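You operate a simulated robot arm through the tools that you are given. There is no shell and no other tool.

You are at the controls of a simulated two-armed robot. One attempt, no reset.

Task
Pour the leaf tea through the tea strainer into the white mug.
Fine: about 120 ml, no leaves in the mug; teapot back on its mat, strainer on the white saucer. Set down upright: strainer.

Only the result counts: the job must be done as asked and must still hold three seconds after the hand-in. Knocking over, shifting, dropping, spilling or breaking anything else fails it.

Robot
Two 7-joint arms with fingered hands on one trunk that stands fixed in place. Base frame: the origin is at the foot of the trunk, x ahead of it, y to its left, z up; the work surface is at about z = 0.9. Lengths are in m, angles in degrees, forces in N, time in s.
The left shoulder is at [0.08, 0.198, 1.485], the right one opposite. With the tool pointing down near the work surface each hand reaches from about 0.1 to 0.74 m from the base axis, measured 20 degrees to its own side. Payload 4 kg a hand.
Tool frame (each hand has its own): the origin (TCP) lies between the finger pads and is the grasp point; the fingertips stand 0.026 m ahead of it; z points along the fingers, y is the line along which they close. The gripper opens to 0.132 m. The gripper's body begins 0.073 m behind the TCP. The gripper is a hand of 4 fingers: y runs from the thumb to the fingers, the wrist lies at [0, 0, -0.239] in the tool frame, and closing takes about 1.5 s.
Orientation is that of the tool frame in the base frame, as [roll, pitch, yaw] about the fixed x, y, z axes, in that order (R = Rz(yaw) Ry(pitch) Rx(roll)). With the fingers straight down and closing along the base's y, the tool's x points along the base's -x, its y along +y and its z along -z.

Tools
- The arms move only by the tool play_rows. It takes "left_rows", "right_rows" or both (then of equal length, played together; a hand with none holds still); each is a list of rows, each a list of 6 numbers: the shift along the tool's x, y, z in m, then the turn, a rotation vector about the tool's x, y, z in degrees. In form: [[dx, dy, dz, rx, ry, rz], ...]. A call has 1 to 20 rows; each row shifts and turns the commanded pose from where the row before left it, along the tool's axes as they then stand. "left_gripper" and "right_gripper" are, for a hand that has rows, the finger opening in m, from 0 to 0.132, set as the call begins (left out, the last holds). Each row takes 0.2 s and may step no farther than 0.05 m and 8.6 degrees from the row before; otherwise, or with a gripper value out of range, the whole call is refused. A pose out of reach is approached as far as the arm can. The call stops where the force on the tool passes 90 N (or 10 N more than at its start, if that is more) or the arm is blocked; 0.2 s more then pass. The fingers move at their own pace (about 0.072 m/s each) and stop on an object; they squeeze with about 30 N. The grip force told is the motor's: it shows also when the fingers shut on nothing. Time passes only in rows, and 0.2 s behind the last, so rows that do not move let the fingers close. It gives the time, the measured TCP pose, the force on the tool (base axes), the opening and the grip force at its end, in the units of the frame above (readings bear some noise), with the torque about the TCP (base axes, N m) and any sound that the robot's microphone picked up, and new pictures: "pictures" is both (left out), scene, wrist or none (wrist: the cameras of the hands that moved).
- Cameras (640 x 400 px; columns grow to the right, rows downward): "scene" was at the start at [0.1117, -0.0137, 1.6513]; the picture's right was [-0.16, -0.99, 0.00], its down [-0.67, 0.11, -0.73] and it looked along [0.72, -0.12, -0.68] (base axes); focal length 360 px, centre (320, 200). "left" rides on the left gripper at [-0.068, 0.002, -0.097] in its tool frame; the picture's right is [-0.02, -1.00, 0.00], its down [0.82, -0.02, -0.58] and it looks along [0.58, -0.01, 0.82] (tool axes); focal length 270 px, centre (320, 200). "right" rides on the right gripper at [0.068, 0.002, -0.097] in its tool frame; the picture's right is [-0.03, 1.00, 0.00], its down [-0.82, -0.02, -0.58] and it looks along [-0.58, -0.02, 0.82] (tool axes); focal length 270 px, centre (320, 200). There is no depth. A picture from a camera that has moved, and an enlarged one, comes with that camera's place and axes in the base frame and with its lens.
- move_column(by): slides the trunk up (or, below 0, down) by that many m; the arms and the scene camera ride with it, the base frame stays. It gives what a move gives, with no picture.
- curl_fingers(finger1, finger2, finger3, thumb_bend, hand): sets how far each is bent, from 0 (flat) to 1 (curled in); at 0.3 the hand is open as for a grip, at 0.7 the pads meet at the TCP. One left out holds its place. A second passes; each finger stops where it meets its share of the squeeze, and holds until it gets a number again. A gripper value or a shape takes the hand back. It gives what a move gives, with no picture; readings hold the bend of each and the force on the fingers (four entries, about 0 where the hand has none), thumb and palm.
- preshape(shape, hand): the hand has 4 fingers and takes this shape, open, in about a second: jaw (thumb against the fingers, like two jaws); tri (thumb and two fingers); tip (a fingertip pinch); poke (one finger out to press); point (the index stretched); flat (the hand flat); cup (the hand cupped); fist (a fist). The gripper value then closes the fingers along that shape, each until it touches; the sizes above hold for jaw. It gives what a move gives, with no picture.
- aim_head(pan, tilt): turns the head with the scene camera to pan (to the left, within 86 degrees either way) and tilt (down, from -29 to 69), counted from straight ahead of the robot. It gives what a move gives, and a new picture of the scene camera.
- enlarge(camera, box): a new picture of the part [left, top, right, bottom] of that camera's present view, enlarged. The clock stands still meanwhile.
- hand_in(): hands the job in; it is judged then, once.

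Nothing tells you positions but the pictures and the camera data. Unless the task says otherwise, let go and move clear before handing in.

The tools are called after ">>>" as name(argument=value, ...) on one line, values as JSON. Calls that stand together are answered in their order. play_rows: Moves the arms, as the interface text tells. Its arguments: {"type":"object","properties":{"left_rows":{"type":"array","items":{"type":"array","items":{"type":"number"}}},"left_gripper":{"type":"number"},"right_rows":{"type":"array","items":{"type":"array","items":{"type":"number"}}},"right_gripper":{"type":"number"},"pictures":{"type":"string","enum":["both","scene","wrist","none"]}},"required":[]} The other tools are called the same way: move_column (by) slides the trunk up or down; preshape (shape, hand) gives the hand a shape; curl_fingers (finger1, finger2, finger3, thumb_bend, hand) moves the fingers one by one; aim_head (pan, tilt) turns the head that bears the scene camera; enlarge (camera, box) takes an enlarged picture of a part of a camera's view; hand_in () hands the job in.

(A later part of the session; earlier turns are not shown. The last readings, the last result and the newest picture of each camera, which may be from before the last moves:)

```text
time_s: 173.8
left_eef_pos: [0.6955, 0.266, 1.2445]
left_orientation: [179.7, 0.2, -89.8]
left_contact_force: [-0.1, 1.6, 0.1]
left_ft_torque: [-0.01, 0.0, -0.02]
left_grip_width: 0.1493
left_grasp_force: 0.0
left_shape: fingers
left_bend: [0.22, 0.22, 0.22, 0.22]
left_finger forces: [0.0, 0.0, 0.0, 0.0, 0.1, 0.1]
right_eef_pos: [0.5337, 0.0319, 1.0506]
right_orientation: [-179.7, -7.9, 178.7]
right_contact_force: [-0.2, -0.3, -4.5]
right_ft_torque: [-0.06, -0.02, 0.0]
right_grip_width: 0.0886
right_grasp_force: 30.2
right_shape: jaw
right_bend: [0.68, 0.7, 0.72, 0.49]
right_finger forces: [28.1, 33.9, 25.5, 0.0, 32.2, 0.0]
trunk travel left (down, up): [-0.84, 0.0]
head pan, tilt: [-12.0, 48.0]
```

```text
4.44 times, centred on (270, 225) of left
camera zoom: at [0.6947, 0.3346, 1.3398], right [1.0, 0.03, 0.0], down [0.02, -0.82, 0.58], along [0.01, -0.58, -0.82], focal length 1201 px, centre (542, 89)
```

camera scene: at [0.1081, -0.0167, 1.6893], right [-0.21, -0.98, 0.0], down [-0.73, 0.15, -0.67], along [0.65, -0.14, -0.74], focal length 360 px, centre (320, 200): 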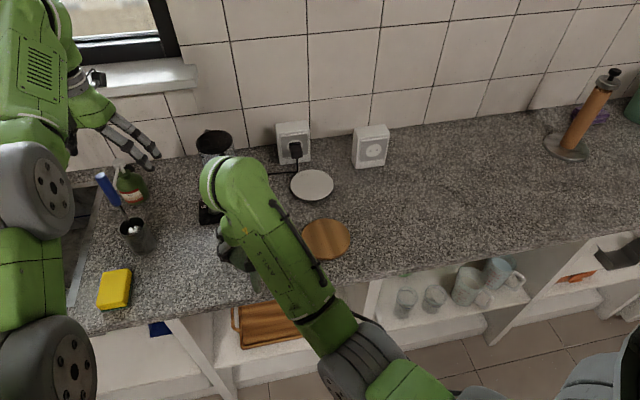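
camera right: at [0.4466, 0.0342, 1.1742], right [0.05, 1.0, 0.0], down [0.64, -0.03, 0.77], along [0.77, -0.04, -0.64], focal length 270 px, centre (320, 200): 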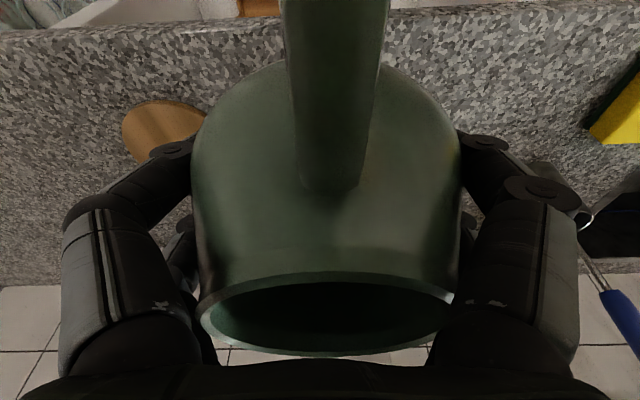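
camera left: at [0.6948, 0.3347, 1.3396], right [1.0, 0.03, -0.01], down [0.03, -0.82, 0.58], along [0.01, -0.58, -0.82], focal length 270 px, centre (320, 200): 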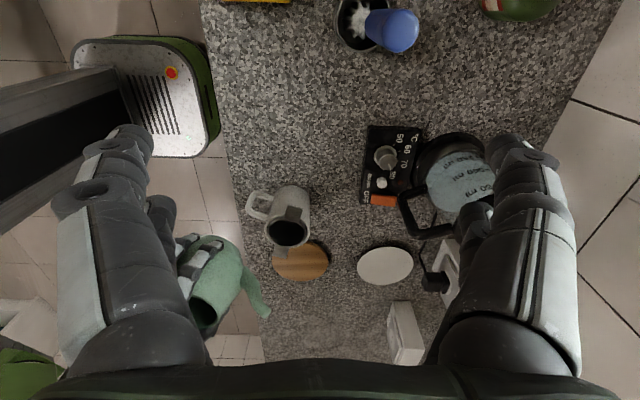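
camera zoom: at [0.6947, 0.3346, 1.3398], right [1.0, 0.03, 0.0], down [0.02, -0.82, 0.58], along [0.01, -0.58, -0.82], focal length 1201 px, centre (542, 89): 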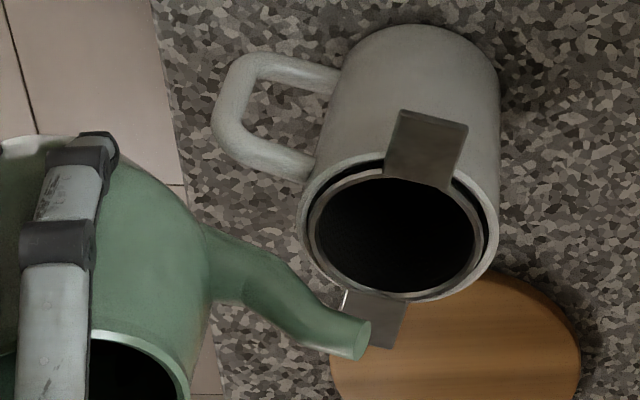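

>>> play_rows(right_rows=[[-0.003, 0, 0, 0, 0, 0], [0, 0, 0, 0, 2, 0], [0, 0, 0, 0, 2, 0], [0, 0, 0, 0, 2, 0], [0, 0, 0, 0, 2, 0], [0, 0, 0, 0, 2, 0], [0, 0, 0, 0, 2, 0], [0, 0, 0, 0, 2, 0], [0, 0, 0, 0, 0, 0], [0, 0, 0, 0, 0.8, 0], [0, 0, 0, 0, 0, 0], [0, 0, 0, 0, 0, 0], [0, 0, 0, 0, 0, 0]], pictures="none")

>>> enlarge(camera="left", box=[220, 180, 320, 270])

>>> play_rows(right_rows=[[0, 0, 0, 0, 0, 0], [0, 0, 0, 0, 0, 0], [0, 0, 0, 0, 0.8, 0], [0, 0, 0, 0, 0, 0], [0, 0, 0, 0, 0, 0], [0, 0, 0, 0, 0, 0]], pictures="none")

>>> enlarge(camera="left", box=[220, 180, 320, 270])

>>> play_rows(right_rows=[[0, 0, 0, 0, 0, 0], [0, 0, 0, 0, 0, 0], [0, 0, 0, 0, 0, 0], [0, 0, 0, 0, 0, 0], [0, 0, 0, 0, 0, 0], [0, 0, 0, 0, 0, 0], [0, 0, 0, 0, 0, 0]], pictures="none")

>>> enlarge(camera="left", box=[220, 180, 320, 270])

```text
time_s: 176.7
left_eef_pos: [0.6958, 0.266, 1.2437]
left_orientation: [179.7, 0.2, -89.8]
left_contact_force: [0.0, -0.2, 0.0]
left_ft_torque: [0.02, -0.02, -0.01]
left_grip_width: 0.1496
left_grasp_force: 0.0
left_shape: fingers
left_bend: [0.22, 0.22, 0.22, 0.22]
left_finger forces: [0.1, 0.1, 0.1, 0.0, 0.1, 0.0]
right_eef_pos: [0.5358, 0.0307, 1.0491]
right_orientation: [-179.7, -22.8, 178.5]
right_contact_force: [-0.2, -0.2, -4.4]
right_ft_torque: [-0.01, -0.05, -0.01]
right_grip_width: 0.0886
right_grasp_force: 30.2
right_shape: jaw
right_bend: [0.68, 0.7, 0.72, 0.49]
right_finger forces: [28.1, 34.0, 25.6, 0.1, 32.2, 0.1]
trunk travel left (down, up): [-0.84, 0.0]
head pan, tilt: [-12.0, 48.0]
```

```text
4.44 times, centred on (270, 225) of left
camera zoom: at [0.6948, 0.3346, 1.3398], right [1.0, 0.03, 0.0], down [0.02, -0.82, 0.58], along [0.01, -0.58, -0.82], focal length 1201 px, centre (542, 89)
```

zoom: 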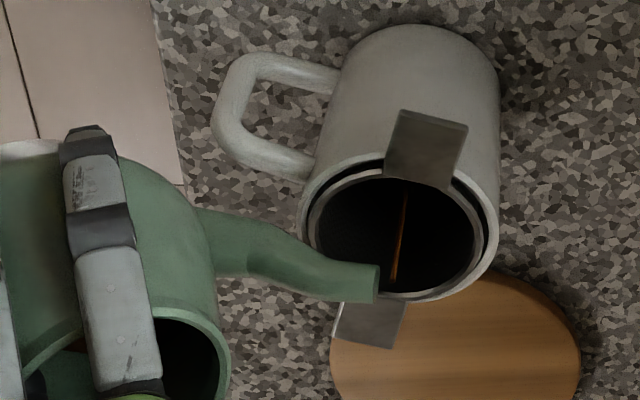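

```text
time_s: 178.1
left_eef_pos: [0.6956, 0.265, 1.2439]
left_orientation: [179.7, 0.0, -89.8]
left_contact_force: [-1.2, -0.5, 0.7]
left_ft_torque: [-0.01, -0.01, -0.02]
left_grip_width: 0.1496
left_grasp_force: 0.0
left_shape: fingers
left_bend: [0.22, 0.22, 0.22, 0.22]
left_finger forces: [0.0, 0.0, 0.0, 0.0, 0.1, 0.0]
right_eef_pos: [0.5366, 0.0308, 1.0506]
right_orientation: [-179.7, -23.6, 178.4]
right_contact_force: [0.4, -0.9, -4.0]
right_ft_torque: [0.0, 0.04, -0.01]
right_grip_width: 0.0888
right_grasp_force: 29.6
right_shape: jaw
right_bend: [0.68, 0.7, 0.72, 0.49]
right_finger forces: [28.0, 34.0, 25.6, 0.0, 32.1, 0.0]
trunk travel left (down, up): [-0.84, 0.0]
head pan, tilt: [-12.0, 48.0]
```

```text
4.44 times, centred on (270, 225) of left
camera zoom: at [0.6948, 0.3347, 1.3397], right [1.0, 0.03, 0.0], down [0.02, -0.82, 0.58], along [0.01, -0.58, -0.82], focal length 1201 px, centre (542, 89)
```

zoom: 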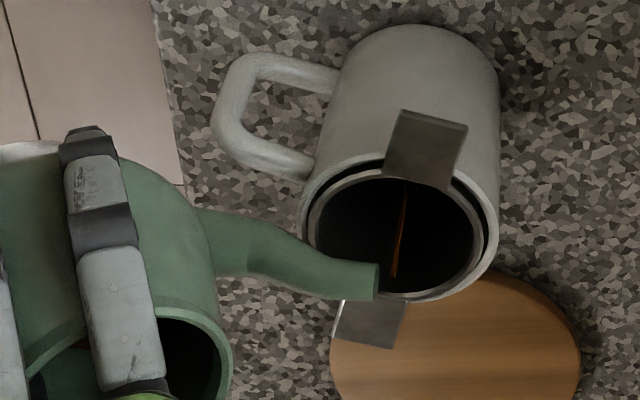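

```text
time_s: 179.7
left_eef_pos: [0.6955, 0.2654, 1.2448]
left_orientation: [179.7, 0.1, -89.9]
left_contact_force: [-0.5, 0.3, -0.1]
left_ft_torque: [-0.02, -0.04, -0.02]
left_grip_width: 0.1495
left_grasp_force: 0.0
left_shape: fingers
left_bend: [0.22, 0.22, 0.22, 0.22]
left_finger forces: [0.0, 0.0, 0.0, 0.1, 0.0, 0.0]
right_eef_pos: [0.5358, 0.031, 1.0509]
right_orientation: [-179.7, -23.4, 178.5]
right_contact_force: [-0.6, -0.1, -4.1]
right_ft_torque: [-0.01, 0.01, 0.01]
right_grip_width: 0.0889
right_grasp_force: 29.7
right_shape: jaw
right_bend: [0.68, 0.7, 0.72, 0.49]
right_finger forces: [28.0, 34.0, 25.6, 0.1, 32.1, 0.0]
trunk travel left (down, up): [-0.84, 0.0]
head pan, tilt: [-12.0, 48.0]
```

```text
4.44 times, centred on (270, 225) of left
camera zoom: at [0.6949, 0.3347, 1.3397], right [1.0, 0.03, 0.0], down [0.02, -0.82, 0.58], along [0.01, -0.58, -0.82], focal length 1201 px, centre (542, 89)
```

zoom: 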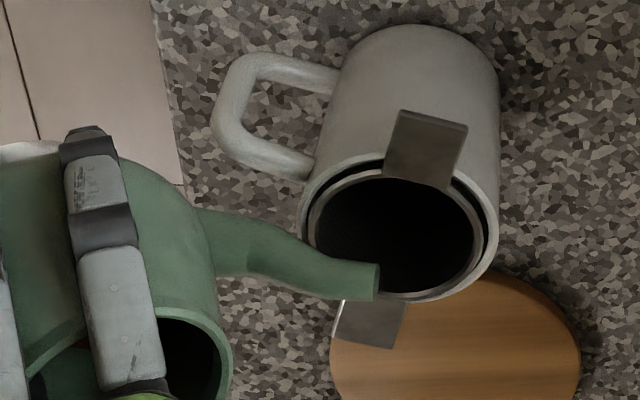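

Flow finished at 38.6°. Taking weight readings.

>>> play_rows(right_rows=[[0, 0, 0, 0, 0, 0]], pictures="none")

>>> play_rows(right_rows=[[0, 0, 0, 0, 0, 0]], pictures="none")

>>> play_rows(right_rows=[[0, 0, 0, 0, 0, 0]], pictures="none")

>>> play_rows(right_rows=[[0, 0, 0, 0, 0, 0]], pictures="none")

>>> play_rows(right_rows=[[0, 0, 0, 0, 0, 0]], pictures="none")

>>> play_rows(right_rows=[[0, 0, 0, 0, 0, 0]], pictures="none")

>>> play_rows(right_rows=[[0, 0, 0, 0, 0, 0]], pictures="none")

>>> play_rows(right_rows=[[0, 0, 0, 0, 0, 0]], pictures="none")

>>> play_rows(right_rows=[[0, 0, 0, 0, 0, 0]], pictures="none")

>>> play_rows(right_rows=[[0, 0, 0, 0, 0, 0]], pictures="none")

```text
time_s: 180.1
left_eef_pos: [0.6956, 0.2652, 1.2443]
left_orientation: [179.7, 0.1, -89.9]
left_contact_force: [-0.8, 0.3, 1.2]
left_ft_torque: [0.01, 0.0, 0.0]
left_grip_width: 0.1495
left_grasp_force: 0.0
left_shape: fingers
left_bend: [0.22, 0.22, 0.22, 0.22]
left_finger forces: [0.0, 0.1, 0.0, 0.1, 0.0, 0.1]
right_eef_pos: [0.5368, 0.0299, 1.0497]
right_orientation: [-179.7, -23.5, 178.6]
right_contact_force: [-0.2, -0.2, -3.3]
right_ft_torque: [-0.05, 0.01, 0.0]
right_grip_width: 0.0886
right_grasp_force: 29.9
right_shape: jaw
right_bend: [0.68, 0.7, 0.72, 0.49]
right_finger forces: [28.1, 34.0, 25.5, 0.1, 32.0, 0.0]
trunk travel left (down, up): [-0.84, 0.0]
head pan, tilt: [-12.0, 48.0]
```

```text
time_s: 180.4
left_eef_pos: [0.6962, 0.2653, 1.2433]
left_orientation: [179.7, 0.2, -89.8]
left_contact_force: [0.1, -0.6, 0.5]
left_ft_torque: [0.03, 0.02, -0.01]
left_grip_width: 0.1495
left_grasp_force: 0.1
left_shape: fingers
left_bend: [0.22, 0.22, 0.22, 0.22]
left_finger forces: [0.0, 0.0, 0.0, 0.0, 0.1, 0.0]
right_eef_pos: [0.5367, 0.0315, 1.0498]
right_orientation: [-179.6, -23.5, 178.5]
right_contact_force: [-0.5, 0.2, -3.4]
right_ft_torque: [-0.01, -0.02, 0.01]
right_grip_width: 0.0886
right_grasp_force: 30.1
right_shape: jaw
right_bend: [0.68, 0.7, 0.72, 0.49]
right_finger forces: [28.1, 34.1, 25.6, 0.0, 32.2, 0.0]
trunk travel left (down, up): [-0.84, 0.0]
head pan, tilt: [-12.0, 48.0]
```

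```text
time_s: 180.8
left_eef_pos: [0.6952, 0.2643, 1.2448]
left_orientation: [179.7, 0.0, -89.9]
left_contact_force: [0.1, -0.4, -0.1]
left_ft_torque: [-0.02, 0.01, -0.02]
left_grip_width: 0.1496
left_grasp_force: 0.0
left_shape: fingers
left_bend: [0.22, 0.22, 0.22, 0.22]
left_finger forces: [0.1, 0.1, 0.0, 0.0, 0.0, 0.1]
right_eef_pos: [0.5361, 0.0308, 1.0501]
right_orientation: [-179.6, -23.5, 178.6]
right_contact_force: [-0.1, -0.5, -4.5]
right_ft_torque: [-0.02, -0.03, -0.02]
right_grip_width: 0.0889
right_grasp_force: 29.6
right_shape: jaw
right_bend: [0.68, 0.7, 0.72, 0.49]
right_finger forces: [28.1, 34.0, 25.6, 0.0, 32.0, 0.0]
trunk travel left (down, up): [-0.84, 0.0]
head pan, tilt: [-12.0, 48.0]
```

```text
time_s: 181.2
left_eef_pos: [0.6959, 0.2658, 1.2438]
left_orientation: [179.7, 0.1, -90.0]
left_contact_force: [-0.2, -0.5, 0.2]
left_ft_torque: [0.0, -0.02, 0.01]
left_grip_width: 0.1499
left_grasp_force: 0.0
left_shape: fingers
left_bend: [0.22, 0.22, 0.22, 0.22]
left_finger forces: [0.0, 0.0, 0.0, 0.0, 0.1, 0.1]
right_eef_pos: [0.5371, 0.0297, 1.0499]
right_orientation: [-179.7, -23.6, 178.6]
right_contact_force: [0.8, 0.0, -4.4]
right_ft_torque: [-0.02, 0.01, -0.05]
right_grip_width: 0.0888
right_grasp_force: 30.2
right_shape: jaw
right_bend: [0.68, 0.7, 0.72, 0.49]
right_finger forces: [28.1, 33.9, 25.6, 0.0, 32.1, 0.0]
trunk travel left (down, up): [-0.84, 0.0]
head pan, tilt: [-12.0, 48.0]
```

```text
time_s: 181.7
left_eef_pos: [0.6955, 0.2649, 1.2442]
left_orientation: [179.7, 0.1, -89.9]
left_contact_force: [-0.1, -0.1, -0.3]
left_ft_torque: [0.03, 0.0, 0.0]
left_grip_width: 0.1495
left_grasp_force: 0.0
left_shape: fingers
left_bend: [0.22, 0.22, 0.22, 0.22]
left_finger forces: [0.0, 0.0, 0.0, 0.1, 0.0, 0.0]
right_eef_pos: [0.536, 0.0315, 1.0507]
right_orientation: [-179.7, -23.4, 178.5]
right_contact_force: [-0.1, -1.2, -3.9]
right_ft_torque: [-0.02, -0.01, 0.0]
right_grip_width: 0.0887
right_grasp_force: 29.8
right_shape: jaw
right_bend: [0.68, 0.7, 0.72, 0.49]
right_finger forces: [28.1, 34.1, 25.6, 0.1, 32.1, 0.1]
trunk travel left (down, up): [-0.84, 0.0]
head pan, tilt: [-12.0, 48.0]
```

```text
time_s: 182.1
left_eef_pos: [0.6951, 0.265, 1.2446]
left_orientation: [179.6, 0.2, -89.9]
left_contact_force: [1.0, 0.9, 0.0]
left_ft_torque: [-0.03, 0.01, 0.0]
left_grip_width: 0.1495
left_grasp_force: 0.1
left_shape: fingers
left_bend: [0.22, 0.22, 0.22, 0.22]
left_finger forces: [0.0, 0.0, 0.0, 0.1, 0.1, 0.0]
right_eef_pos: [0.5368, 0.0308, 1.0505]
right_orientation: [-179.7, -23.5, 178.5]
right_contact_force: [-0.5, 1.3, -4.2]
right_ft_torque: [-0.01, -0.05, -0.02]
right_grip_width: 0.0888
right_grasp_force: 30.1
right_shape: jaw
right_bend: [0.68, 0.7, 0.72, 0.49]
right_finger forces: [28.0, 34.1, 25.7, 0.1, 32.1, 0.1]
trunk travel left (down, up): [-0.84, 0.0]
head pan, tilt: [-12.0, 48.0]
```

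```text
time_s: 182.4
left_eef_pos: [0.6967, 0.2656, 1.2442]
left_orientation: [179.7, 0.2, -89.9]
left_contact_force: [-0.2, -0.4, 0.0]
left_ft_torque: [0.0, -0.02, -0.02]
left_grip_width: 0.1496
left_grasp_force: 0.1
left_shape: fingers
left_bend: [0.22, 0.22, 0.22, 0.22]
left_finger forces: [0.0, 0.0, 0.0, 0.0, 0.1, 0.0]
right_eef_pos: [0.5367, 0.0311, 1.0503]
right_orientation: [-179.8, -23.5, 178.5]
right_contact_force: [0.3, -0.7, -4.6]
right_ft_torque: [-0.03, 0.01, -0.01]
right_grip_width: 0.0888
right_grasp_force: 30.0
right_shape: jaw
right_bend: [0.68, 0.7, 0.72, 0.49]
right_finger forces: [28.0, 34.0, 25.6, 0.1, 32.0, 0.1]
trunk travel left (down, up): [-0.84, 0.0]
head pan, tilt: [-12.0, 48.0]
```

```text
time_s: 182.8
left_eef_pos: [0.6962, 0.2662, 1.2451]
left_orientation: [179.7, 0.0, -89.9]
left_contact_force: [-0.6, -0.6, 0.2]
left_ft_torque: [0.0, 0.03, 0.01]
left_grip_width: 0.1494
left_grasp_force: 0.0
left_shape: fingers
left_bend: [0.22, 0.22, 0.22, 0.22]
left_finger forces: [0.0, 0.0, 0.0, 0.0, 0.0, 0.0]
right_eef_pos: [0.5357, 0.0312, 1.0501]
right_orientation: [-179.6, -23.6, 178.5]
right_contact_force: [-0.2, 0.2, -4.2]
right_ft_torque: [0.01, -0.05, 0.03]
right_grip_width: 0.0887
right_grasp_force: 30.0
right_shape: jaw
right_bend: [0.68, 0.7, 0.72, 0.49]
right_finger forces: [28.0, 34.0, 25.6, 0.0, 32.1, 0.0]
trunk travel left (down, up): [-0.84, 0.0]
head pan, tilt: [-12.0, 48.0]
```

```text
time_s: 183.2
left_eef_pos: [0.6957, 0.2653, 1.2448]
left_orientation: [179.7, 0.1, -89.9]
left_contact_force: [-0.2, 0.4, 0.7]
left_ft_torque: [-0.01, -0.02, 0.01]
left_grip_width: 0.1495
left_grasp_force: 0.1
left_shape: fingers
left_bend: [0.22, 0.22, 0.22, 0.22]
left_finger forces: [0.1, 0.0, 0.1, 0.0, 0.0, 0.1]
right_eef_pos: [0.5365, 0.0315, 1.0503]
right_orientation: [-179.8, -23.5, 178.5]
right_contact_force: [0.8, 0.1, -4.4]
right_ft_torque: [0.01, -0.03, -0.04]
right_grip_width: 0.0888
right_grasp_force: 30.4
right_shape: jaw
right_bend: [0.68, 0.7, 0.72, 0.49]
right_finger forces: [28.0, 34.0, 25.7, 0.0, 32.1, 0.1]
trunk travel left (down, up): [-0.84, 0.0]
head pan, tilt: [-12.0, 48.0]
```

```text
time_s: 183.7
left_eef_pos: [0.6959, 0.2664, 1.2442]
left_orientation: [179.6, 0.1, -89.9]
left_contact_force: [0.1, -0.1, -0.2]
left_ft_torque: [-0.01, -0.03, -0.01]
left_grip_width: 0.1495
left_grasp_force: 0.1
left_shape: fingers
left_bend: [0.22, 0.22, 0.22, 0.22]
left_finger forces: [0.0, 0.1, 0.0, 0.0, 0.1, 0.1]
right_eef_pos: [0.5369, 0.0303, 1.0504]
right_orientation: [-179.7, -23.5, 178.5]
right_contact_force: [0.6, -0.7, -4.4]
right_ft_torque: [-0.03, 0.0, 0.0]
right_grip_width: 0.0887
right_grasp_force: 29.8
right_shape: jaw
right_bend: [0.68, 0.7, 0.72, 0.49]
right_finger forces: [28.0, 33.9, 25.6, 0.1, 32.2, 0.1]
trunk travel left (down, up): [-0.84, 0.0]
head pan, tilt: [-12.0, 48.0]
```

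Weight indicates about 105–110 ml. I'll add 0.8° (about 10 ml more), then return the pot.

>>> play_rows(right_rows=[[0, 0, 0, 0, 0.8, 0], [0, 0, 0, 0, 0, 0], [0, 0, 0, 0, 0, 0], [0, 0, 0, 0, 0, 0], [0, 0, 0, 0, 0, 0], [0, 0, 0, 0, 0, 0], [0, 0, 0, 0, 0, 0], [0, 0, 0, 0, 0, 0], [0, 0, 0, 0, 0, 0], [0, 0, 0, 0, 0, 0], [0, 0, 0, 0, 0, 0], [0, 0, 0, 0, 0, 0]], pictures="none")

>>> enlarge(camera="left", box=[220, 180, 320, 270])

>>> play_rows(right_rows=[[0, 0, 0, 0, -2, 0], [0, 0, 0, 0, -3, 0], [0, 0, 0, 0, -3, 0], [0, 0, 0, 0, -3, 0], [0, 0, 0, 0, -3, 0], [0, 0, 0, 0, -2, 0], [0, 0, 0, 0, 0, 0], [0, 0, 0, 0, 0, 0], [0.0014, 0, -0.01, 0, -2, 0], [0.0014, 0, -0.015, 0, -3, 0], [0.0014, 0, -0.015, 0, -3, 0], [0, 0, -0.012, 0, -3, 0], [0, 0, 0, 0, -3, 0], [0, 0, 0, 0, -3, 0], [0, 0, 0, 0, -3, 0], [0, 0, 0, 0, -2, 0], [0, 0, 0, 0, -1.3, 0], [0, 0, 0, 0, 0, 0], [0, 0, 0, 0, 0, 0]], pictures="wrist")

```text
time_s: 186.2
left_eef_pos: [0.6963, 0.2652, 1.2447]
left_orientation: [179.8, 0.1, -89.8]
left_contact_force: [0.9, -0.9, -0.2]
left_ft_torque: [-0.02, 0.01, 0.0]
left_grip_width: 0.1497
left_grasp_force: 0.0
left_shape: fingers
left_bend: [0.22, 0.22, 0.22, 0.22]
left_finger forces: [0.0, 0.0, 0.0, 0.0, 0.1, 0.1]
right_eef_pos: [0.5361, 0.0304, 1.0502]
right_orientation: [-179.8, -24.3, 178.5]
right_contact_force: [-0.1, -0.3, -3.4]
right_ft_torque: [-0.02, -0.02, 0.0]
right_grip_width: 0.0884
right_grasp_force: 30.0
right_shape: jaw
right_bend: [0.68, 0.7, 0.72, 0.49]
right_finger forces: [28.0, 34.1, 25.5, 0.0, 32.0, 0.0]
trunk travel left (down, up): [-0.84, 0.0]
head pan, tilt: [-12.0, 48.0]
```

```text
4.44 times, centred on (270, 225) of left
camera zoom: at [0.6948, 0.3347, 1.3397], right [1.0, 0.03, 0.0], down [0.02, -0.82, 0.58], along [0.01, -0.58, -0.82], focal length 1201 px, centre (542, 89)
```

zoom: 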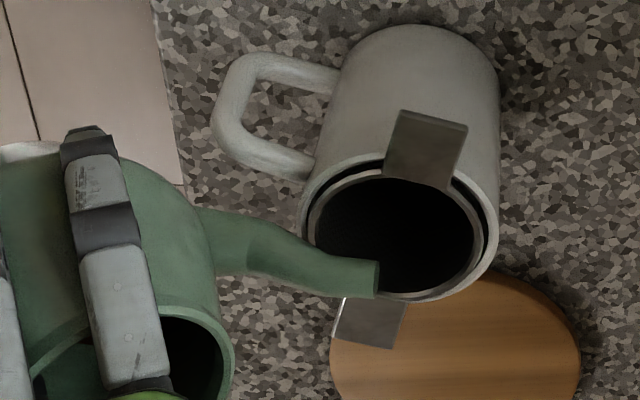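

```text
time_s: 190.2
left_eef_pos: [0.6955, 0.2659, 1.2446]
left_orientation: [179.7, 0.1, -89.9]
left_contact_force: [0.6, 0.4, 0.9]
left_ft_torque: [-0.03, 0.01, 0.03]
left_grip_width: 0.1497
left_grasp_force: 0.1
left_shape: fingers
left_bend: [0.22, 0.22, 0.22, 0.22]
left_finger forces: [0.0, 0.1, 0.0, 0.0, 0.1, 0.1]
right_eef_pos: [0.536, 0.0313, 1.102]
right_orientation: [-179.7, 14.9, 178.7]
right_contact_force: [-0.1, -0.7, -3.4]
right_ft_torque: [-0.01, -0.01, -0.01]
right_grip_width: 0.0888
right_grasp_force: 30.2
right_shape: jaw
right_bend: [0.68, 0.7, 0.72, 0.49]
right_finger forces: [28.4, 34.0, 25.4, 0.0, 32.5, 0.1]
trunk travel left (down, up): [-0.84, 0.0]
head pan, tilt: [-12.0, 48.0]
camera right: at [0.4467, 0.0346, 1.1773], right [0.05, 1.0, 0.0], down [0.64, -0.03, 0.77], along [0.77, -0.04, -0.64], focal length 270 px, centre (320, 200)
```

right: 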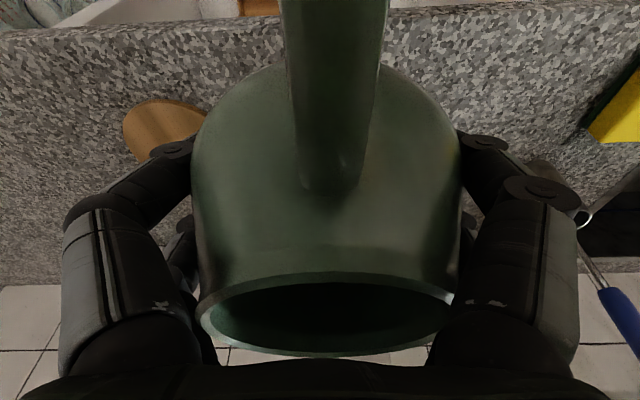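

Now I'll carry the pot level back over the mat centre.

>>> play_rows(right_rows=[[-0.002, -0.009, 0.0005, 0, 0, 0], [-0.006, -0.017, 0.0016, 0, 0, 0], [-0.012, -0.021, 0.0032, 0, 0, 0], [-0.015, -0.021, 0.004, 0, 0, 0], [-0.015, -0.021, 0.004, 0, 0, 0], [-0.015, -0.021, 0.004, 0, 0, 0], [-0.015, -0.021, 0.004, 0, 0, 0], [-0.015, -0.02, 0.004, 0, 0, 0], [-0.012, -0.015, 0.0032, 0, 0, 0], [-0.008, -0.0083, 0.0021, 0, 0, 0], [-0.004, -0.003, 0.0013, 0, 0, 0], [0, 0, 0, 0, 0, 0], [0, 0, 0, 0, 0, 0]])

>>> enlarge(camera="scene", box=[200, 130, 400, 290])

>>> enlarge(camera="left", box=[200, 160, 460, 360])

```text
time_s: 193.1
left_eef_pos: [0.6944, 0.2661, 1.2451]
left_orientation: [179.7, 0.2, -89.9]
left_contact_force: [0.2, 0.2, -0.2]
left_ft_torque: [0.0, 0.0, 0.0]
left_grip_width: 0.1494
left_grasp_force: 0.2
left_shape: fingers
left_bend: [0.22, 0.22, 0.22, 0.22]
left_finger forces: [0.0, 0.1, 0.0, 0.0, 0.1, 0.1]
right_eef_pos: [0.6548, -0.1498, 1.1025]
right_orientation: [-179.7, 15.0, 178.7]
right_contact_force: [-0.3, 0.3, -4.1]
right_ft_torque: [0.0, -0.02, 0.01]
right_grip_width: 0.089
right_grasp_force: 29.6
right_shape: jaw
right_bend: [0.68, 0.7, 0.72, 0.49]
right_finger forces: [28.5, 34.1, 25.7, 0.0, 32.7, 0.1]
trunk travel left (down, up): [-0.84, 0.0]
head pan, tilt: [-12.0, 48.0]
camera scene: at [0.108, -0.0168, 1.6893], right [-0.21, -0.98, 0.0], down [-0.73, 0.15, -0.67], along [0.65, -0.14, -0.74], focal length 360 px, centre (320, 200)
camera right: at [0.5654, -0.1464, 1.1784], right [0.05, 1.0, 0.0], down [0.64, -0.03, 0.77], along [0.77, -0.04, -0.64], focal length 270 px, centre (320, 200)
```

scene: 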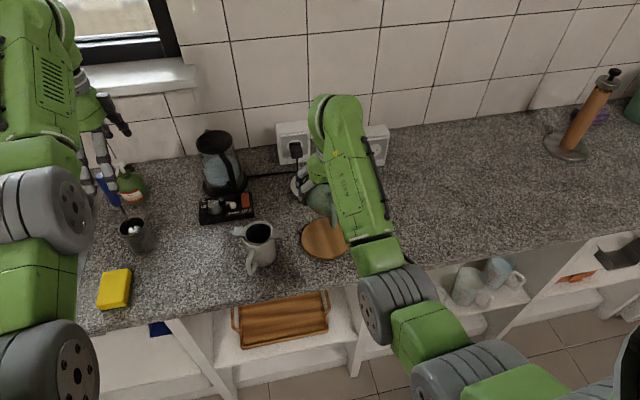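
right: 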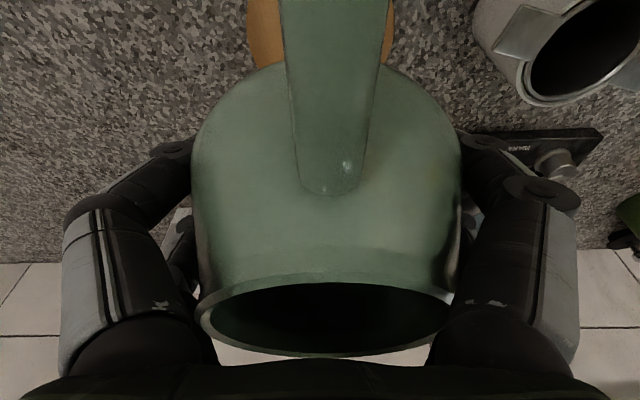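

```text
2.50 times, centred on (300, 210) of scene
camera zoom: at [0.108, -0.0168, 1.6893], right [-0.21, -0.98, 0.0], down [-0.73, 0.15, -0.67], along [0.65, -0.14, -0.74], focal length 900 px, centre (370, 175)
```

zoom: 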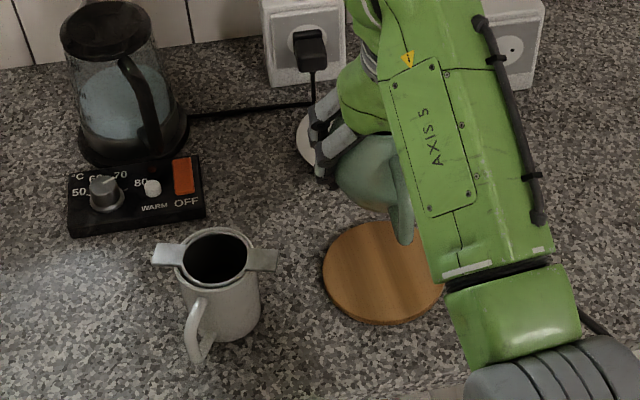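

```text
2.00 times, centred on (330, 260) of left
camera zoom: at [0.6949, 0.3344, 1.3397], right [1.0, 0.03, 0.0], down [0.02, -0.82, 0.58], along [0.01, -0.58, -0.82], focal length 541 px, centre (300, 80)
```

zoom: 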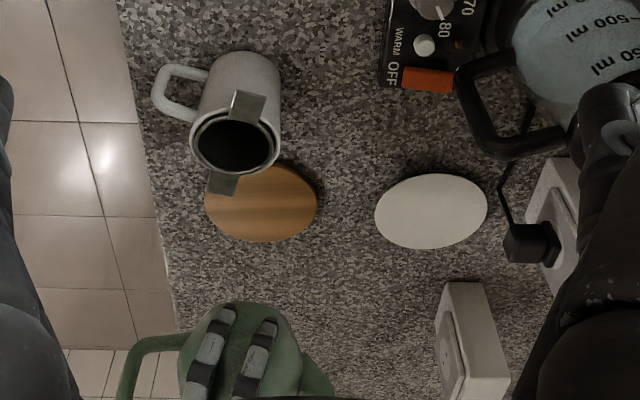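

The pot is right above the mat centre (0.656, -0.149). Lowering in stages.

>>> play_rows(right_rows=[[0.003, 0, 0.011, 0, 0, 0], [0.0055, 0, 0.0205, 0, 0, 0], [0.0055, 0, 0.0205, 0, 0, 0], [0.0055, 0, 0.0205, 0, 0, 0], [0.0055, 0, 0.0205, 0, 0, 0], [0.0045, 0, 0.017, 0, 0, 0], [0.003, 0, 0.011, 0, 0, 0], [0, 0, 0, 0, 0, 0]], pictures="none")

>>> enlarge(camera="left", box=[200, 160, 460, 360])

>>> enlarge(camera="right", box=[140, 0, 500, 225])

```text
time_s: 194.8
left_eef_pos: [0.6954, 0.2646, 1.2445]
left_orientation: [179.7, 0.2, -89.9]
left_contact_force: [0.8, -0.6, -1.1]
left_ft_torque: [-0.05, -0.01, 0.02]
left_grip_width: 0.1494
left_grasp_force: 0.1
left_shape: fingers
left_bend: [0.22, 0.22, 0.22, 0.22]
left_finger forces: [0.0, 0.0, 0.1, 0.0, 0.1, 0.0]
right_eef_pos: [0.6547, -0.1485, 0.9785]
right_orientation: [-179.8, 15.0, 178.6]
right_contact_force: [-0.5, 0.3, -3.8]
right_ft_torque: [-0.03, -0.07, 0.01]
right_grip_width: 0.0888
right_grasp_force: 30.0
right_shape: jaw
right_bend: [0.68, 0.7, 0.72, 0.49]
right_finger forces: [28.4, 34.2, 25.7, 0.0, 33.3, 0.1]
trunk travel left (down, up): [-0.84, 0.0]
head pan, tilt: [-12.0, 48.0]
```

```text
2.00 times, centred on (330, 260) of left
camera zoom: at [0.6948, 0.3345, 1.3398], right [1.0, 0.03, 0.0], down [0.02, -0.82, 0.58], along [0.01, -0.58, -0.82], focal length 541 px, centre (300, 80)
```

zoom: 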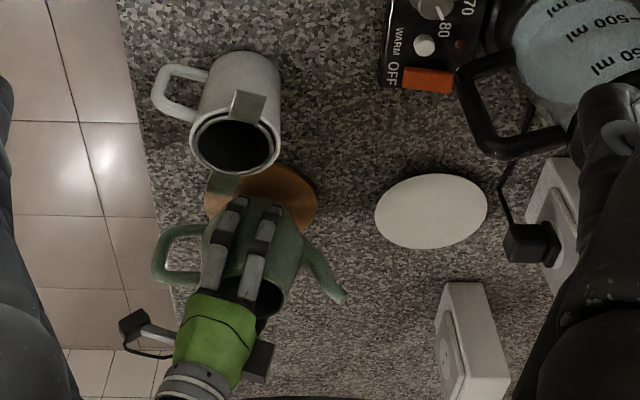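

```text
1.78 times, centred on (320, 112) of right
camera zoom: at [0.5658, -0.1458, 1.0531], right [0.05, 1.0, 0.0], down [0.64, -0.03, 0.77], along [0.77, -0.04, -0.64], focal length 480 px, centre (320, 356)
```

zoom: 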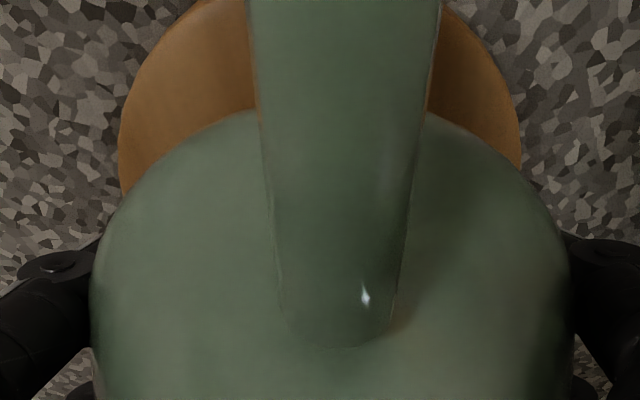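

Well centred over the mat. Lowering the final 2 cm carefully.

>>> play_rows(right_rows=[[0.001, 0, 0.004, 0, 0, 0], [0.001, 0, 0.004, 0, 0, 0], [0.001, 0, 0.004, 0, 0, 0], [0.0007, 0, 0.0025, 0, 0, 0], [0, 0, 0, 0, 0, 0]], pictures="none")

>>> play_rows(right_rows=[[0.0004, 0, 0.0014, 0, 0, 0], [0, 0, 0, 0, 0, 0]], pictures="none")

>>> play_rows(right_rows=[[0.0004, 0, 0.0014, 0, 0, 0], [0, 0, 0, 0, 0, 0]], pictures="none")

>>> play_rows(right_rows=[[0.0004, 0, 0.0014, 0, 0, 0], [0, 0, 0, 0, 0, 0]], pictures="none")

```text
time_s: 196.1
left_eef_pos: [0.6961, 0.2653, 1.2435]
left_orientation: [179.6, 0.3, -89.9]
left_contact_force: [0.3, 0.3, -0.7]
left_ft_torque: [0.03, 0.02, 0.03]
left_grip_width: 0.1494
left_grasp_force: 0.0
left_shape: fingers
left_bend: [0.22, 0.22, 0.22, 0.22]
left_finger forces: [0.0, 0.0, 0.0, 0.1, 0.1, 0.0]
right_eef_pos: [0.6543, -0.1507, 0.9622]
right_orientation: [-179.8, 15.0, 178.7]
right_contact_force: [1.1, 0.8, -4.1]
right_ft_torque: [-0.02, 0.02, -0.03]
right_grip_width: 0.0886
right_grasp_force: 30.3
right_shape: jaw
right_bend: [0.68, 0.7, 0.72, 0.49]
right_finger forces: [28.5, 34.1, 25.7, 0.0, 33.2, 0.0]
trunk travel left (down, up): [-0.84, 0.0]
head pan, tilt: [-12.0, 48.0]
```

```text
time_s: 196.7
left_eef_pos: [0.696, 0.2643, 1.2443]
left_orientation: [179.6, 0.2, -89.9]
left_contact_force: [1.3, -0.6, 0.1]
left_ft_torque: [-0.01, 0.02, 0.01]
left_grip_width: 0.1495
left_grasp_force: 0.1
left_shape: fingers
left_bend: [0.22, 0.22, 0.22, 0.22]
left_finger forces: [0.1, 0.0, 0.0, 0.1, 0.1, 0.0]
right_eef_pos: [0.6556, -0.1494, 0.9606]
right_orientation: [-179.7, 15.0, 178.7]
right_contact_force: [-0.2, -0.5, -4.1]
right_ft_torque: [0.02, -0.05, -0.01]
right_grip_width: 0.0886
right_grasp_force: 30.1
right_shape: jaw
right_bend: [0.68, 0.7, 0.72, 0.49]
right_finger forces: [28.4, 34.2, 25.7, 0.0, 33.2, 0.0]
trunk travel left (down, up): [-0.84, 0.0]
head pan, tilt: [-12.0, 48.0]
```

```text
time_s: 197.2
left_eef_pos: [0.696, 0.2646, 1.246]
left_orientation: [179.8, 0.1, -89.8]
left_contact_force: [0.5, -0.7, 0.1]
left_ft_torque: [0.02, 0.0, -0.01]
left_grip_width: 0.1493
left_grasp_force: 0.1
left_shape: fingers
left_bend: [0.22, 0.22, 0.22, 0.22]
left_finger forces: [0.0, 0.0, 0.0, 0.0, 0.0, 0.0]
right_eef_pos: [0.6551, -0.1503, 0.9586]
right_orientation: [-179.7, 15.0, 178.7]
right_contact_force: [0.1, -0.1, -3.6]
right_ft_torque: [-0.01, -0.01, 0.01]
right_grip_width: 0.0886
right_grasp_force: 29.8
right_shape: jaw
right_bend: [0.68, 0.7, 0.72, 0.49]
right_finger forces: [28.5, 34.2, 25.8, 0.1, 33.2, 0.1]
trunk travel left (down, up): [-0.84, 0.0]
head pan, tilt: [-12.0, 48.0]
```

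```text
time_s: 197.8
left_eef_pos: [0.6953, 0.2658, 1.2444]
left_orientation: [179.7, 0.2, -89.9]
left_contact_force: [-0.7, 0.3, -0.6]
left_ft_torque: [-0.01, 0.0, 0.0]
left_grip_width: 0.1494
left_grasp_force: 0.1
left_shape: fingers
left_bend: [0.22, 0.22, 0.22, 0.22]
left_finger forces: [0.1, 0.0, 0.0, 0.1, 0.1, 0.0]
right_eef_pos: [0.6555, -0.1521, 0.9581]
right_orientation: [-179.7, 15.0, 178.7]
right_contact_force: [0.3, 0.6, -3.4]
right_ft_torque: [0.07, 0.02, -0.02]
right_grip_width: 0.0886
right_grasp_force: 30.1
right_shape: jaw
right_bend: [0.68, 0.7, 0.72, 0.49]
right_finger forces: [28.6, 34.5, 25.8, 0.0, 33.2, 0.0]
trunk travel left (down, up): [-0.84, 0.0]
head pan, tilt: [-12.0, 48.0]
```

>>> play_rows(right_rows=[[0.0004, 0, 0.0014, 0, 0, 0], [0, 0, 0, 0, 0, 0]], pictures="none")

>>> play_rows(right_rows=[[0.0003, 0, 0.001, 0, 0, 0], [0, 0, 0, 0, 0, 0]], pictures="none")

>>> play_rows(right_rows=[[0.0003, 0, 0.001, 0, 0, 0], [0, 0, 0, 0, 0, 0]], pictures="wrist")

```text
time_s: 198.4
left_eef_pos: [0.6948, 0.265, 1.2449]
left_orientation: [179.7, 0.2, -90.0]
left_contact_force: [1.9, 0.4, 0.0]
left_ft_torque: [0.01, 0.01, -0.01]
left_grip_width: 0.1495
left_grasp_force: 0.0
left_shape: fingers
left_bend: [0.22, 0.22, 0.22, 0.22]
left_finger forces: [0.0, 0.1, 0.2, 0.1, 0.0, 0.0]
right_eef_pos: [0.6568, -0.1511, 0.9576]
right_orientation: [-179.7, 15.1, 178.7]
right_contact_force: [-0.6, -0.1, 3.2]
right_ft_torque: [0.05, 0.29, -0.04]
right_grip_width: 0.0884
right_grasp_force: 29.9
right_shape: jaw
right_bend: [0.69, 0.71, 0.72, 0.49]
right_finger forces: [28.5, 35.2, 26.1, 0.1, 33.2, 0.0]
trunk travel left (down, up): [-0.84, 0.0]
head pan, tilt: [-12.0, 48.0]
```

```text
time_s: 199.1
left_eef_pos: [0.694, 0.2656, 1.2448]
left_orientation: [179.8, 0.2, -89.8]
left_contact_force: [0.0, 0.6, -1.0]
left_ft_torque: [0.01, -0.03, 0.0]
left_grip_width: 0.1496
left_grasp_force: 0.1
left_shape: fingers
left_bend: [0.22, 0.22, 0.22, 0.22]
left_finger forces: [0.0, 0.0, 0.0, 0.1, 0.1, 0.1]
right_eef_pos: [0.6565, -0.1502, 0.9567]
right_orientation: [-179.7, 15.1, 178.7]
right_contact_force: [1.2, -0.9, 8.4]
right_ft_torque: [0.06, 0.41, 0.0]
right_grip_width: 0.0883
right_grasp_force: 30.3
right_shape: jaw
right_bend: [0.69, 0.71, 0.72, 0.49]
right_finger forces: [28.2, 36.0, 26.3, 0.1, 33.3, 0.1]
trunk travel left (down, up): [-0.84, 0.0]
head pan, tilt: [-12.0, 48.0]
```

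```text
time_s: 199.7
left_eef_pos: [0.6946, 0.2651, 1.2452]
left_orientation: [179.9, 0.2, -89.9]
left_contact_force: [0.9, 0.2, -0.3]
left_ft_torque: [0.01, 0.02, -0.04]
left_grip_width: 0.1494
left_grasp_force: 0.0
left_shape: fingers
left_bend: [0.22, 0.22, 0.22, 0.22]
left_finger forces: [0.1, 0.0, 0.0, 0.1, 0.1, 0.1]
right_eef_pos: [0.6551, -0.151, 0.9574]
right_orientation: [-179.7, 15.4, 178.8]
right_contact_force: [4.6, -3.2, 16.8]
right_ft_torque: [0.04, 0.51, 0.03]
right_grip_width: 0.0882
right_grasp_force: 30.0
right_shape: jaw
right_bend: [0.69, 0.71, 0.72, 0.49]
right_finger forces: [27.7, 36.6, 26.9, 0.1, 33.3, 0.0]
trunk travel left (down, up): [-0.84, 0.0]
head pan, tilt: [-12.0, 48.0]
camera right: at [0.5654, -0.1465, 1.0321], right [0.05, 1.0, 0.0], down [0.63, -0.03, 0.77], along [0.77, -0.04, -0.63], focal length 270 px, centre (320, 200)
```

right: 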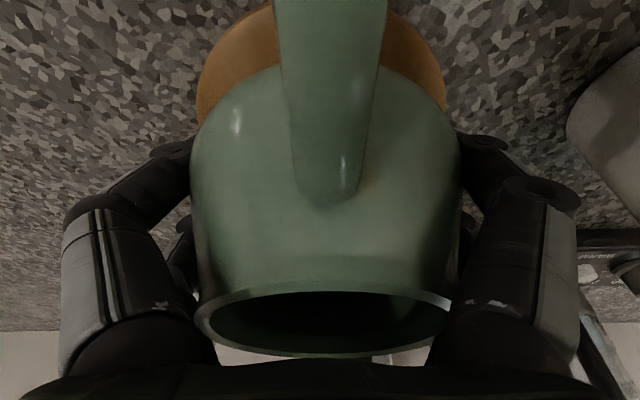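

The pot is down on the mat. I'll ease off about 1.5 mm and open the fingers.

>>> play_rows(right_rows=[[-0.0005, 0, -0.0017, 0, 0, 0], [0, 0, 0, 0, 0, 0]], pictures="none")

>>> play_rows(right_rows=[[0, 0, 0, 0, 0, 0], [0, 0, 0, 0, 0, 0], [0, 0, 0, 0, 0, 0], [0, 0, 0, 0, 0, 0], [0, 0, 0, 0, 0, 0], [0, 0, 0, 0, 0, 0]], right_gripper=0.132)

>>> curl_fingers(hand="right", finger1=0.24, finger2=0.24, finger3=0.24, thumb_bend=0.24)

>>> enlarge(camera="left", box=[200, 160, 460, 360])

```text
time_s: 200.2
left_eef_pos: [0.6931, 0.2652, 1.2447]
left_orientation: [179.8, 0.1, -89.9]
left_contact_force: [-0.3, 0.3, 0.3]
left_ft_torque: [-0.01, 0.02, 0.0]
left_grip_width: 0.1495
left_grasp_force: 0.1
left_shape: fingers
left_bend: [0.22, 0.22, 0.22, 0.22]
left_finger forces: [0.0, 0.1, 0.0, 0.1, 0.0, 0.0]
right_eef_pos: [0.6558, -0.1497, 0.9573]
right_orientation: [-179.7, 15.1, 178.7]
right_contact_force: [3.8, -2.0, 11.9]
right_ft_torque: [0.05, 0.35, 0.05]
right_grip_width: 0.0882
right_grasp_force: 30.1
right_shape: jaw
right_bend: [0.69, 0.71, 0.72, 0.49]
right_finger forces: [28.0, 36.2, 26.7, 0.0, 33.8, 0.0]
trunk travel left (down, up): [-0.84, 0.0]
head pan, tilt: [-12.0, 48.0]
```

```text
time_s: 201.7
left_eef_pos: [0.6935, 0.2658, 1.2447]
left_orientation: [179.9, 0.1, -89.8]
left_contact_force: [-0.9, -0.3, -0.1]
left_ft_torque: [-0.03, 0.0, 0.02]
left_grip_width: 0.1493
left_grasp_force: 0.0
left_shape: fingers
left_bend: [0.22, 0.22, 0.22, 0.22]
left_finger forces: [0.1, 0.0, 0.1, 0.0, 0.0, 0.0]
right_eef_pos: [0.6546, -0.1491, 0.9567]
right_orientation: [-179.7, 15.0, 178.7]
right_contact_force: [-1.3, 2.6, 3.4]
right_ft_torque: [0.04, -0.02, 0.06]
right_grip_width: 0.1322
right_grasp_force: 0.0
right_shape: jaw
right_bend: [0.3, 0.3, 0.3, 0.3]
right_finger forces: [0.1, 3.8, 0.3, 0.0, 0.0, 0.0]
trunk travel left (down, up): [-0.84, 0.0]
head pan, tilt: [-12.0, 48.0]
camera scene: at [0.1057, -0.0159, 1.6894], right [-0.21, -0.98, 0.0], down [-0.73, 0.15, -0.67], along [0.65, -0.14, -0.74], focal length 360 px, centre (320, 200)
camera right: at [0.5648, -0.1459, 1.0322], right [0.05, 1.0, 0.0], down [0.64, -0.03, 0.77], along [0.77, -0.04, -0.64], focal length 270 px, centre (320, 200)
```

scene: 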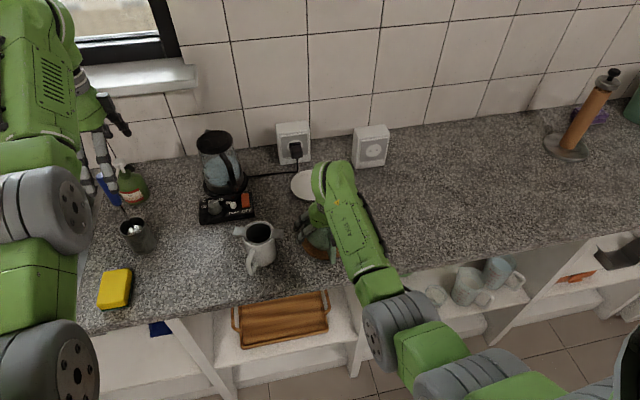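
right: 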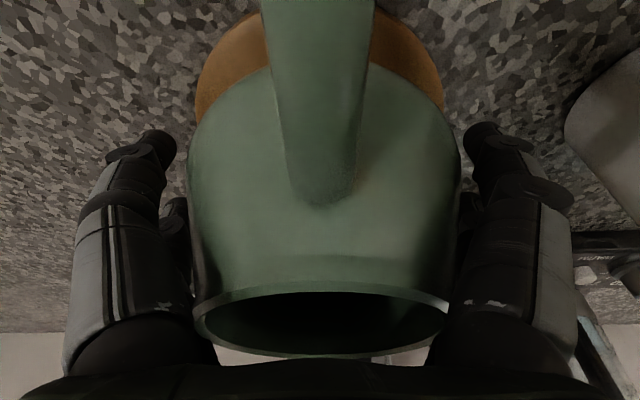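

```text
time_s: 202.7
left_eef_pos: [0.696, 0.2655, 1.245]
left_orientation: [179.9, 0.0, -90.0]
left_contact_force: [-0.2, -0.7, -0.5]
left_ft_torque: [0.01, -0.02, 0.01]
left_grip_width: 0.1495
left_grasp_force: 0.1
left_shape: fingers
left_bend: [0.22, 0.22, 0.22, 0.22]
left_finger forces: [0.0, 0.0, 0.1, 0.0, 0.0, 0.0]
right_eef_pos: [0.6568, -0.1493, 0.9561]
right_orientation: [-179.7, 14.9, 178.7]
right_contact_force: [-0.5, 1.7, 1.2]
right_ft_torque: [-0.02, -0.02, 0.04]
right_grip_width: 0.1449
right_grasp_force: 0.9
right_shape: fingers
right_bend: [0.24, 0.24, 0.24, 0.24]
right_finger forces: [0.0, 1.4, 0.0, 0.0, 0.0, 0.1]
trunk travel left (down, up): [-0.84, 0.0]
head pan, tilt: [-12.0, 48.0]
```

```text
2.00 times, centred on (330, 260) of left
camera zoom: at [0.694, 0.3348, 1.3402], right [1.0, 0.03, 0.0], down [0.02, -0.82, 0.58], along [0.01, -0.58, -0.82], focal length 541 px, centre (300, 80)
```

zoom: 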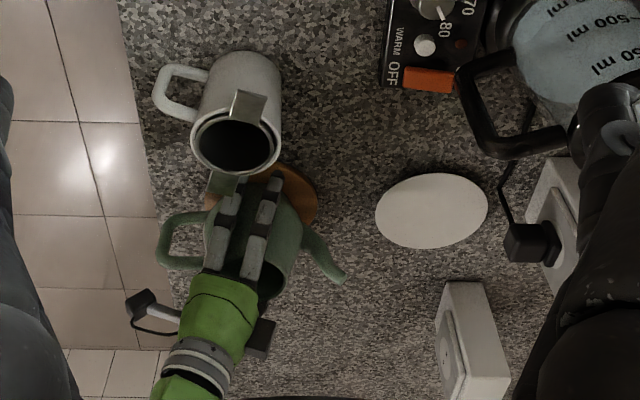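

The pot is released and stands on its mat. I'll raise the right hand straight up and clear.

>>> play_rows(right_rows=[[-0.0013, 0, -0.0048, 0, 0, 0], [-0.0026, 0, -0.0097, 0, 0, 0], [-0.0052, 0, -0.0193, 0, 0, 0], [-0.0078, 0, -0.029, 0, 0, 0], [-0.0104, 0, -0.0386, 0, 0, 0], [-0.0104, 0, -0.0386, 0, 0, 0], [-0.0104, 0, -0.0386, 0, 0, 0], [0, -0.045, -0.01, 0, 0, 0], [0, -0.045, 0, 0, 0, 0], [0, -0.045, 0, 0, 0, 0], [0, 0, 0, 0, 0, 0]])

>>> enlarge(camera="scene", box=[200, 150, 400, 290])

>>> enlarge(camera="left", box=[200, 160, 460, 360])

```text
time_s: 205.1
left_eef_pos: [0.6956, 0.267, 1.2442]
left_orientation: [179.7, 0.1, -89.9]
left_contact_force: [-0.5, -0.5, 0.7]
left_ft_torque: [0.01, 0.05, 0.02]
left_grip_width: 0.1497
left_grasp_force: 0.1
left_shape: fingers
left_bend: [0.22, 0.22, 0.22, 0.22]
left_finger forces: [0.0, 0.1, 0.0, 0.1, 0.0, 0.0]
right_eef_pos: [0.6499, -0.2842, 1.1523]
right_orientation: [-179.6, 15.1, 178.7]
right_contact_force: [-0.2, 0.3, 0.4]
right_ft_torque: [-0.01, -0.02, 0.0]
right_grip_width: 0.1452
right_grasp_force: 0.1
right_shape: fingers
right_bend: [0.24, 0.24, 0.24, 0.24]
right_finger forces: [0.0, 0.0, 0.1, 0.0, 0.1, 0.1]
trunk travel left (down, up): [-0.84, 0.0]
head pan, tilt: [-12.0, 48.0]
camera scene: at [0.1072, -0.0159, 1.6894], right [-0.21, -0.98, 0.0], down [-0.73, 0.15, -0.67], along [0.65, -0.14, -0.74], focal length 360 px, centre (320, 200)
camera right: at [0.5608, -0.2815, 1.2274], right [0.05, 1.0, 0.0], down [0.64, -0.03, 0.77], along [0.77, -0.04, -0.64], focal length 270 px, centre (320, 200)
```

scene: 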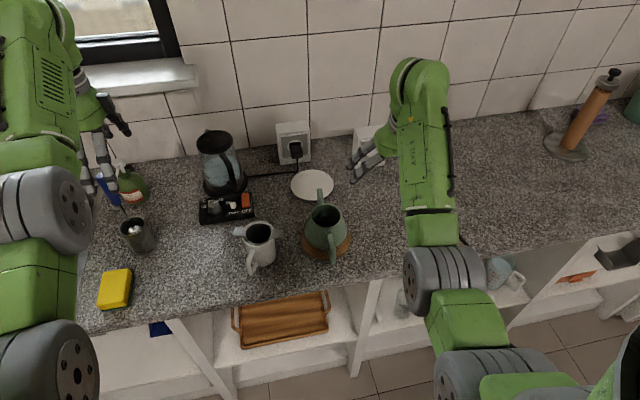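
right: 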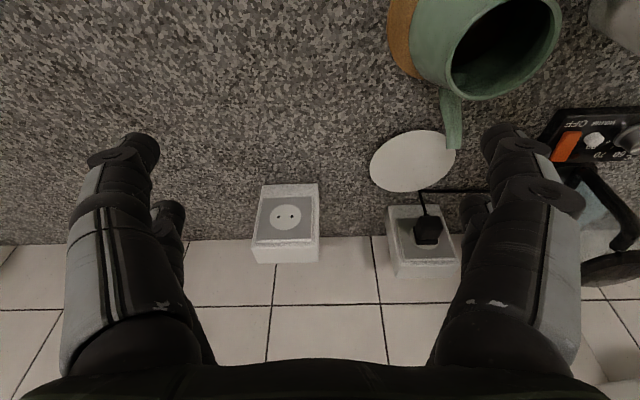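

```text
2.86 times, centred on (300, 220) of scene
camera zoom: at [0.1072, -0.0159, 1.6894], right [-0.21, -0.98, 0.0], down [-0.73, 0.15, -0.67], along [0.65, -0.14, -0.74], focal length 1028 px, centre (377, 143)
```

zoom: 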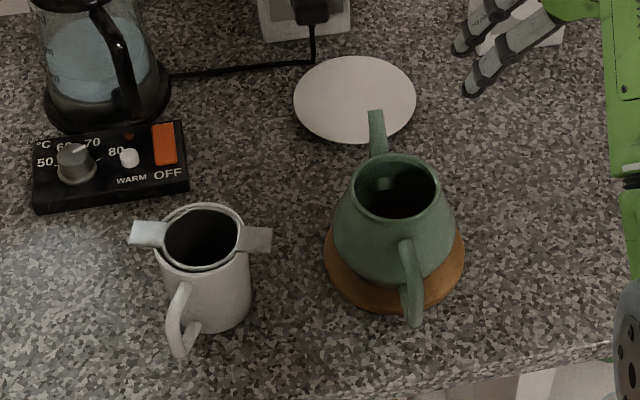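

```text
2.00 times, centred on (330, 260) of left
camera zoom: at [0.6943, 0.3352, 1.3399], right [1.0, 0.03, 0.0], down [0.02, -0.82, 0.58], along [0.01, -0.58, -0.82], focal length 541 px, centre (300, 80)
```

zoom: 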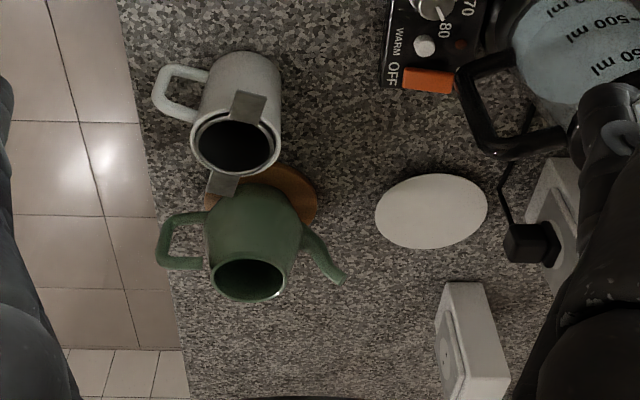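

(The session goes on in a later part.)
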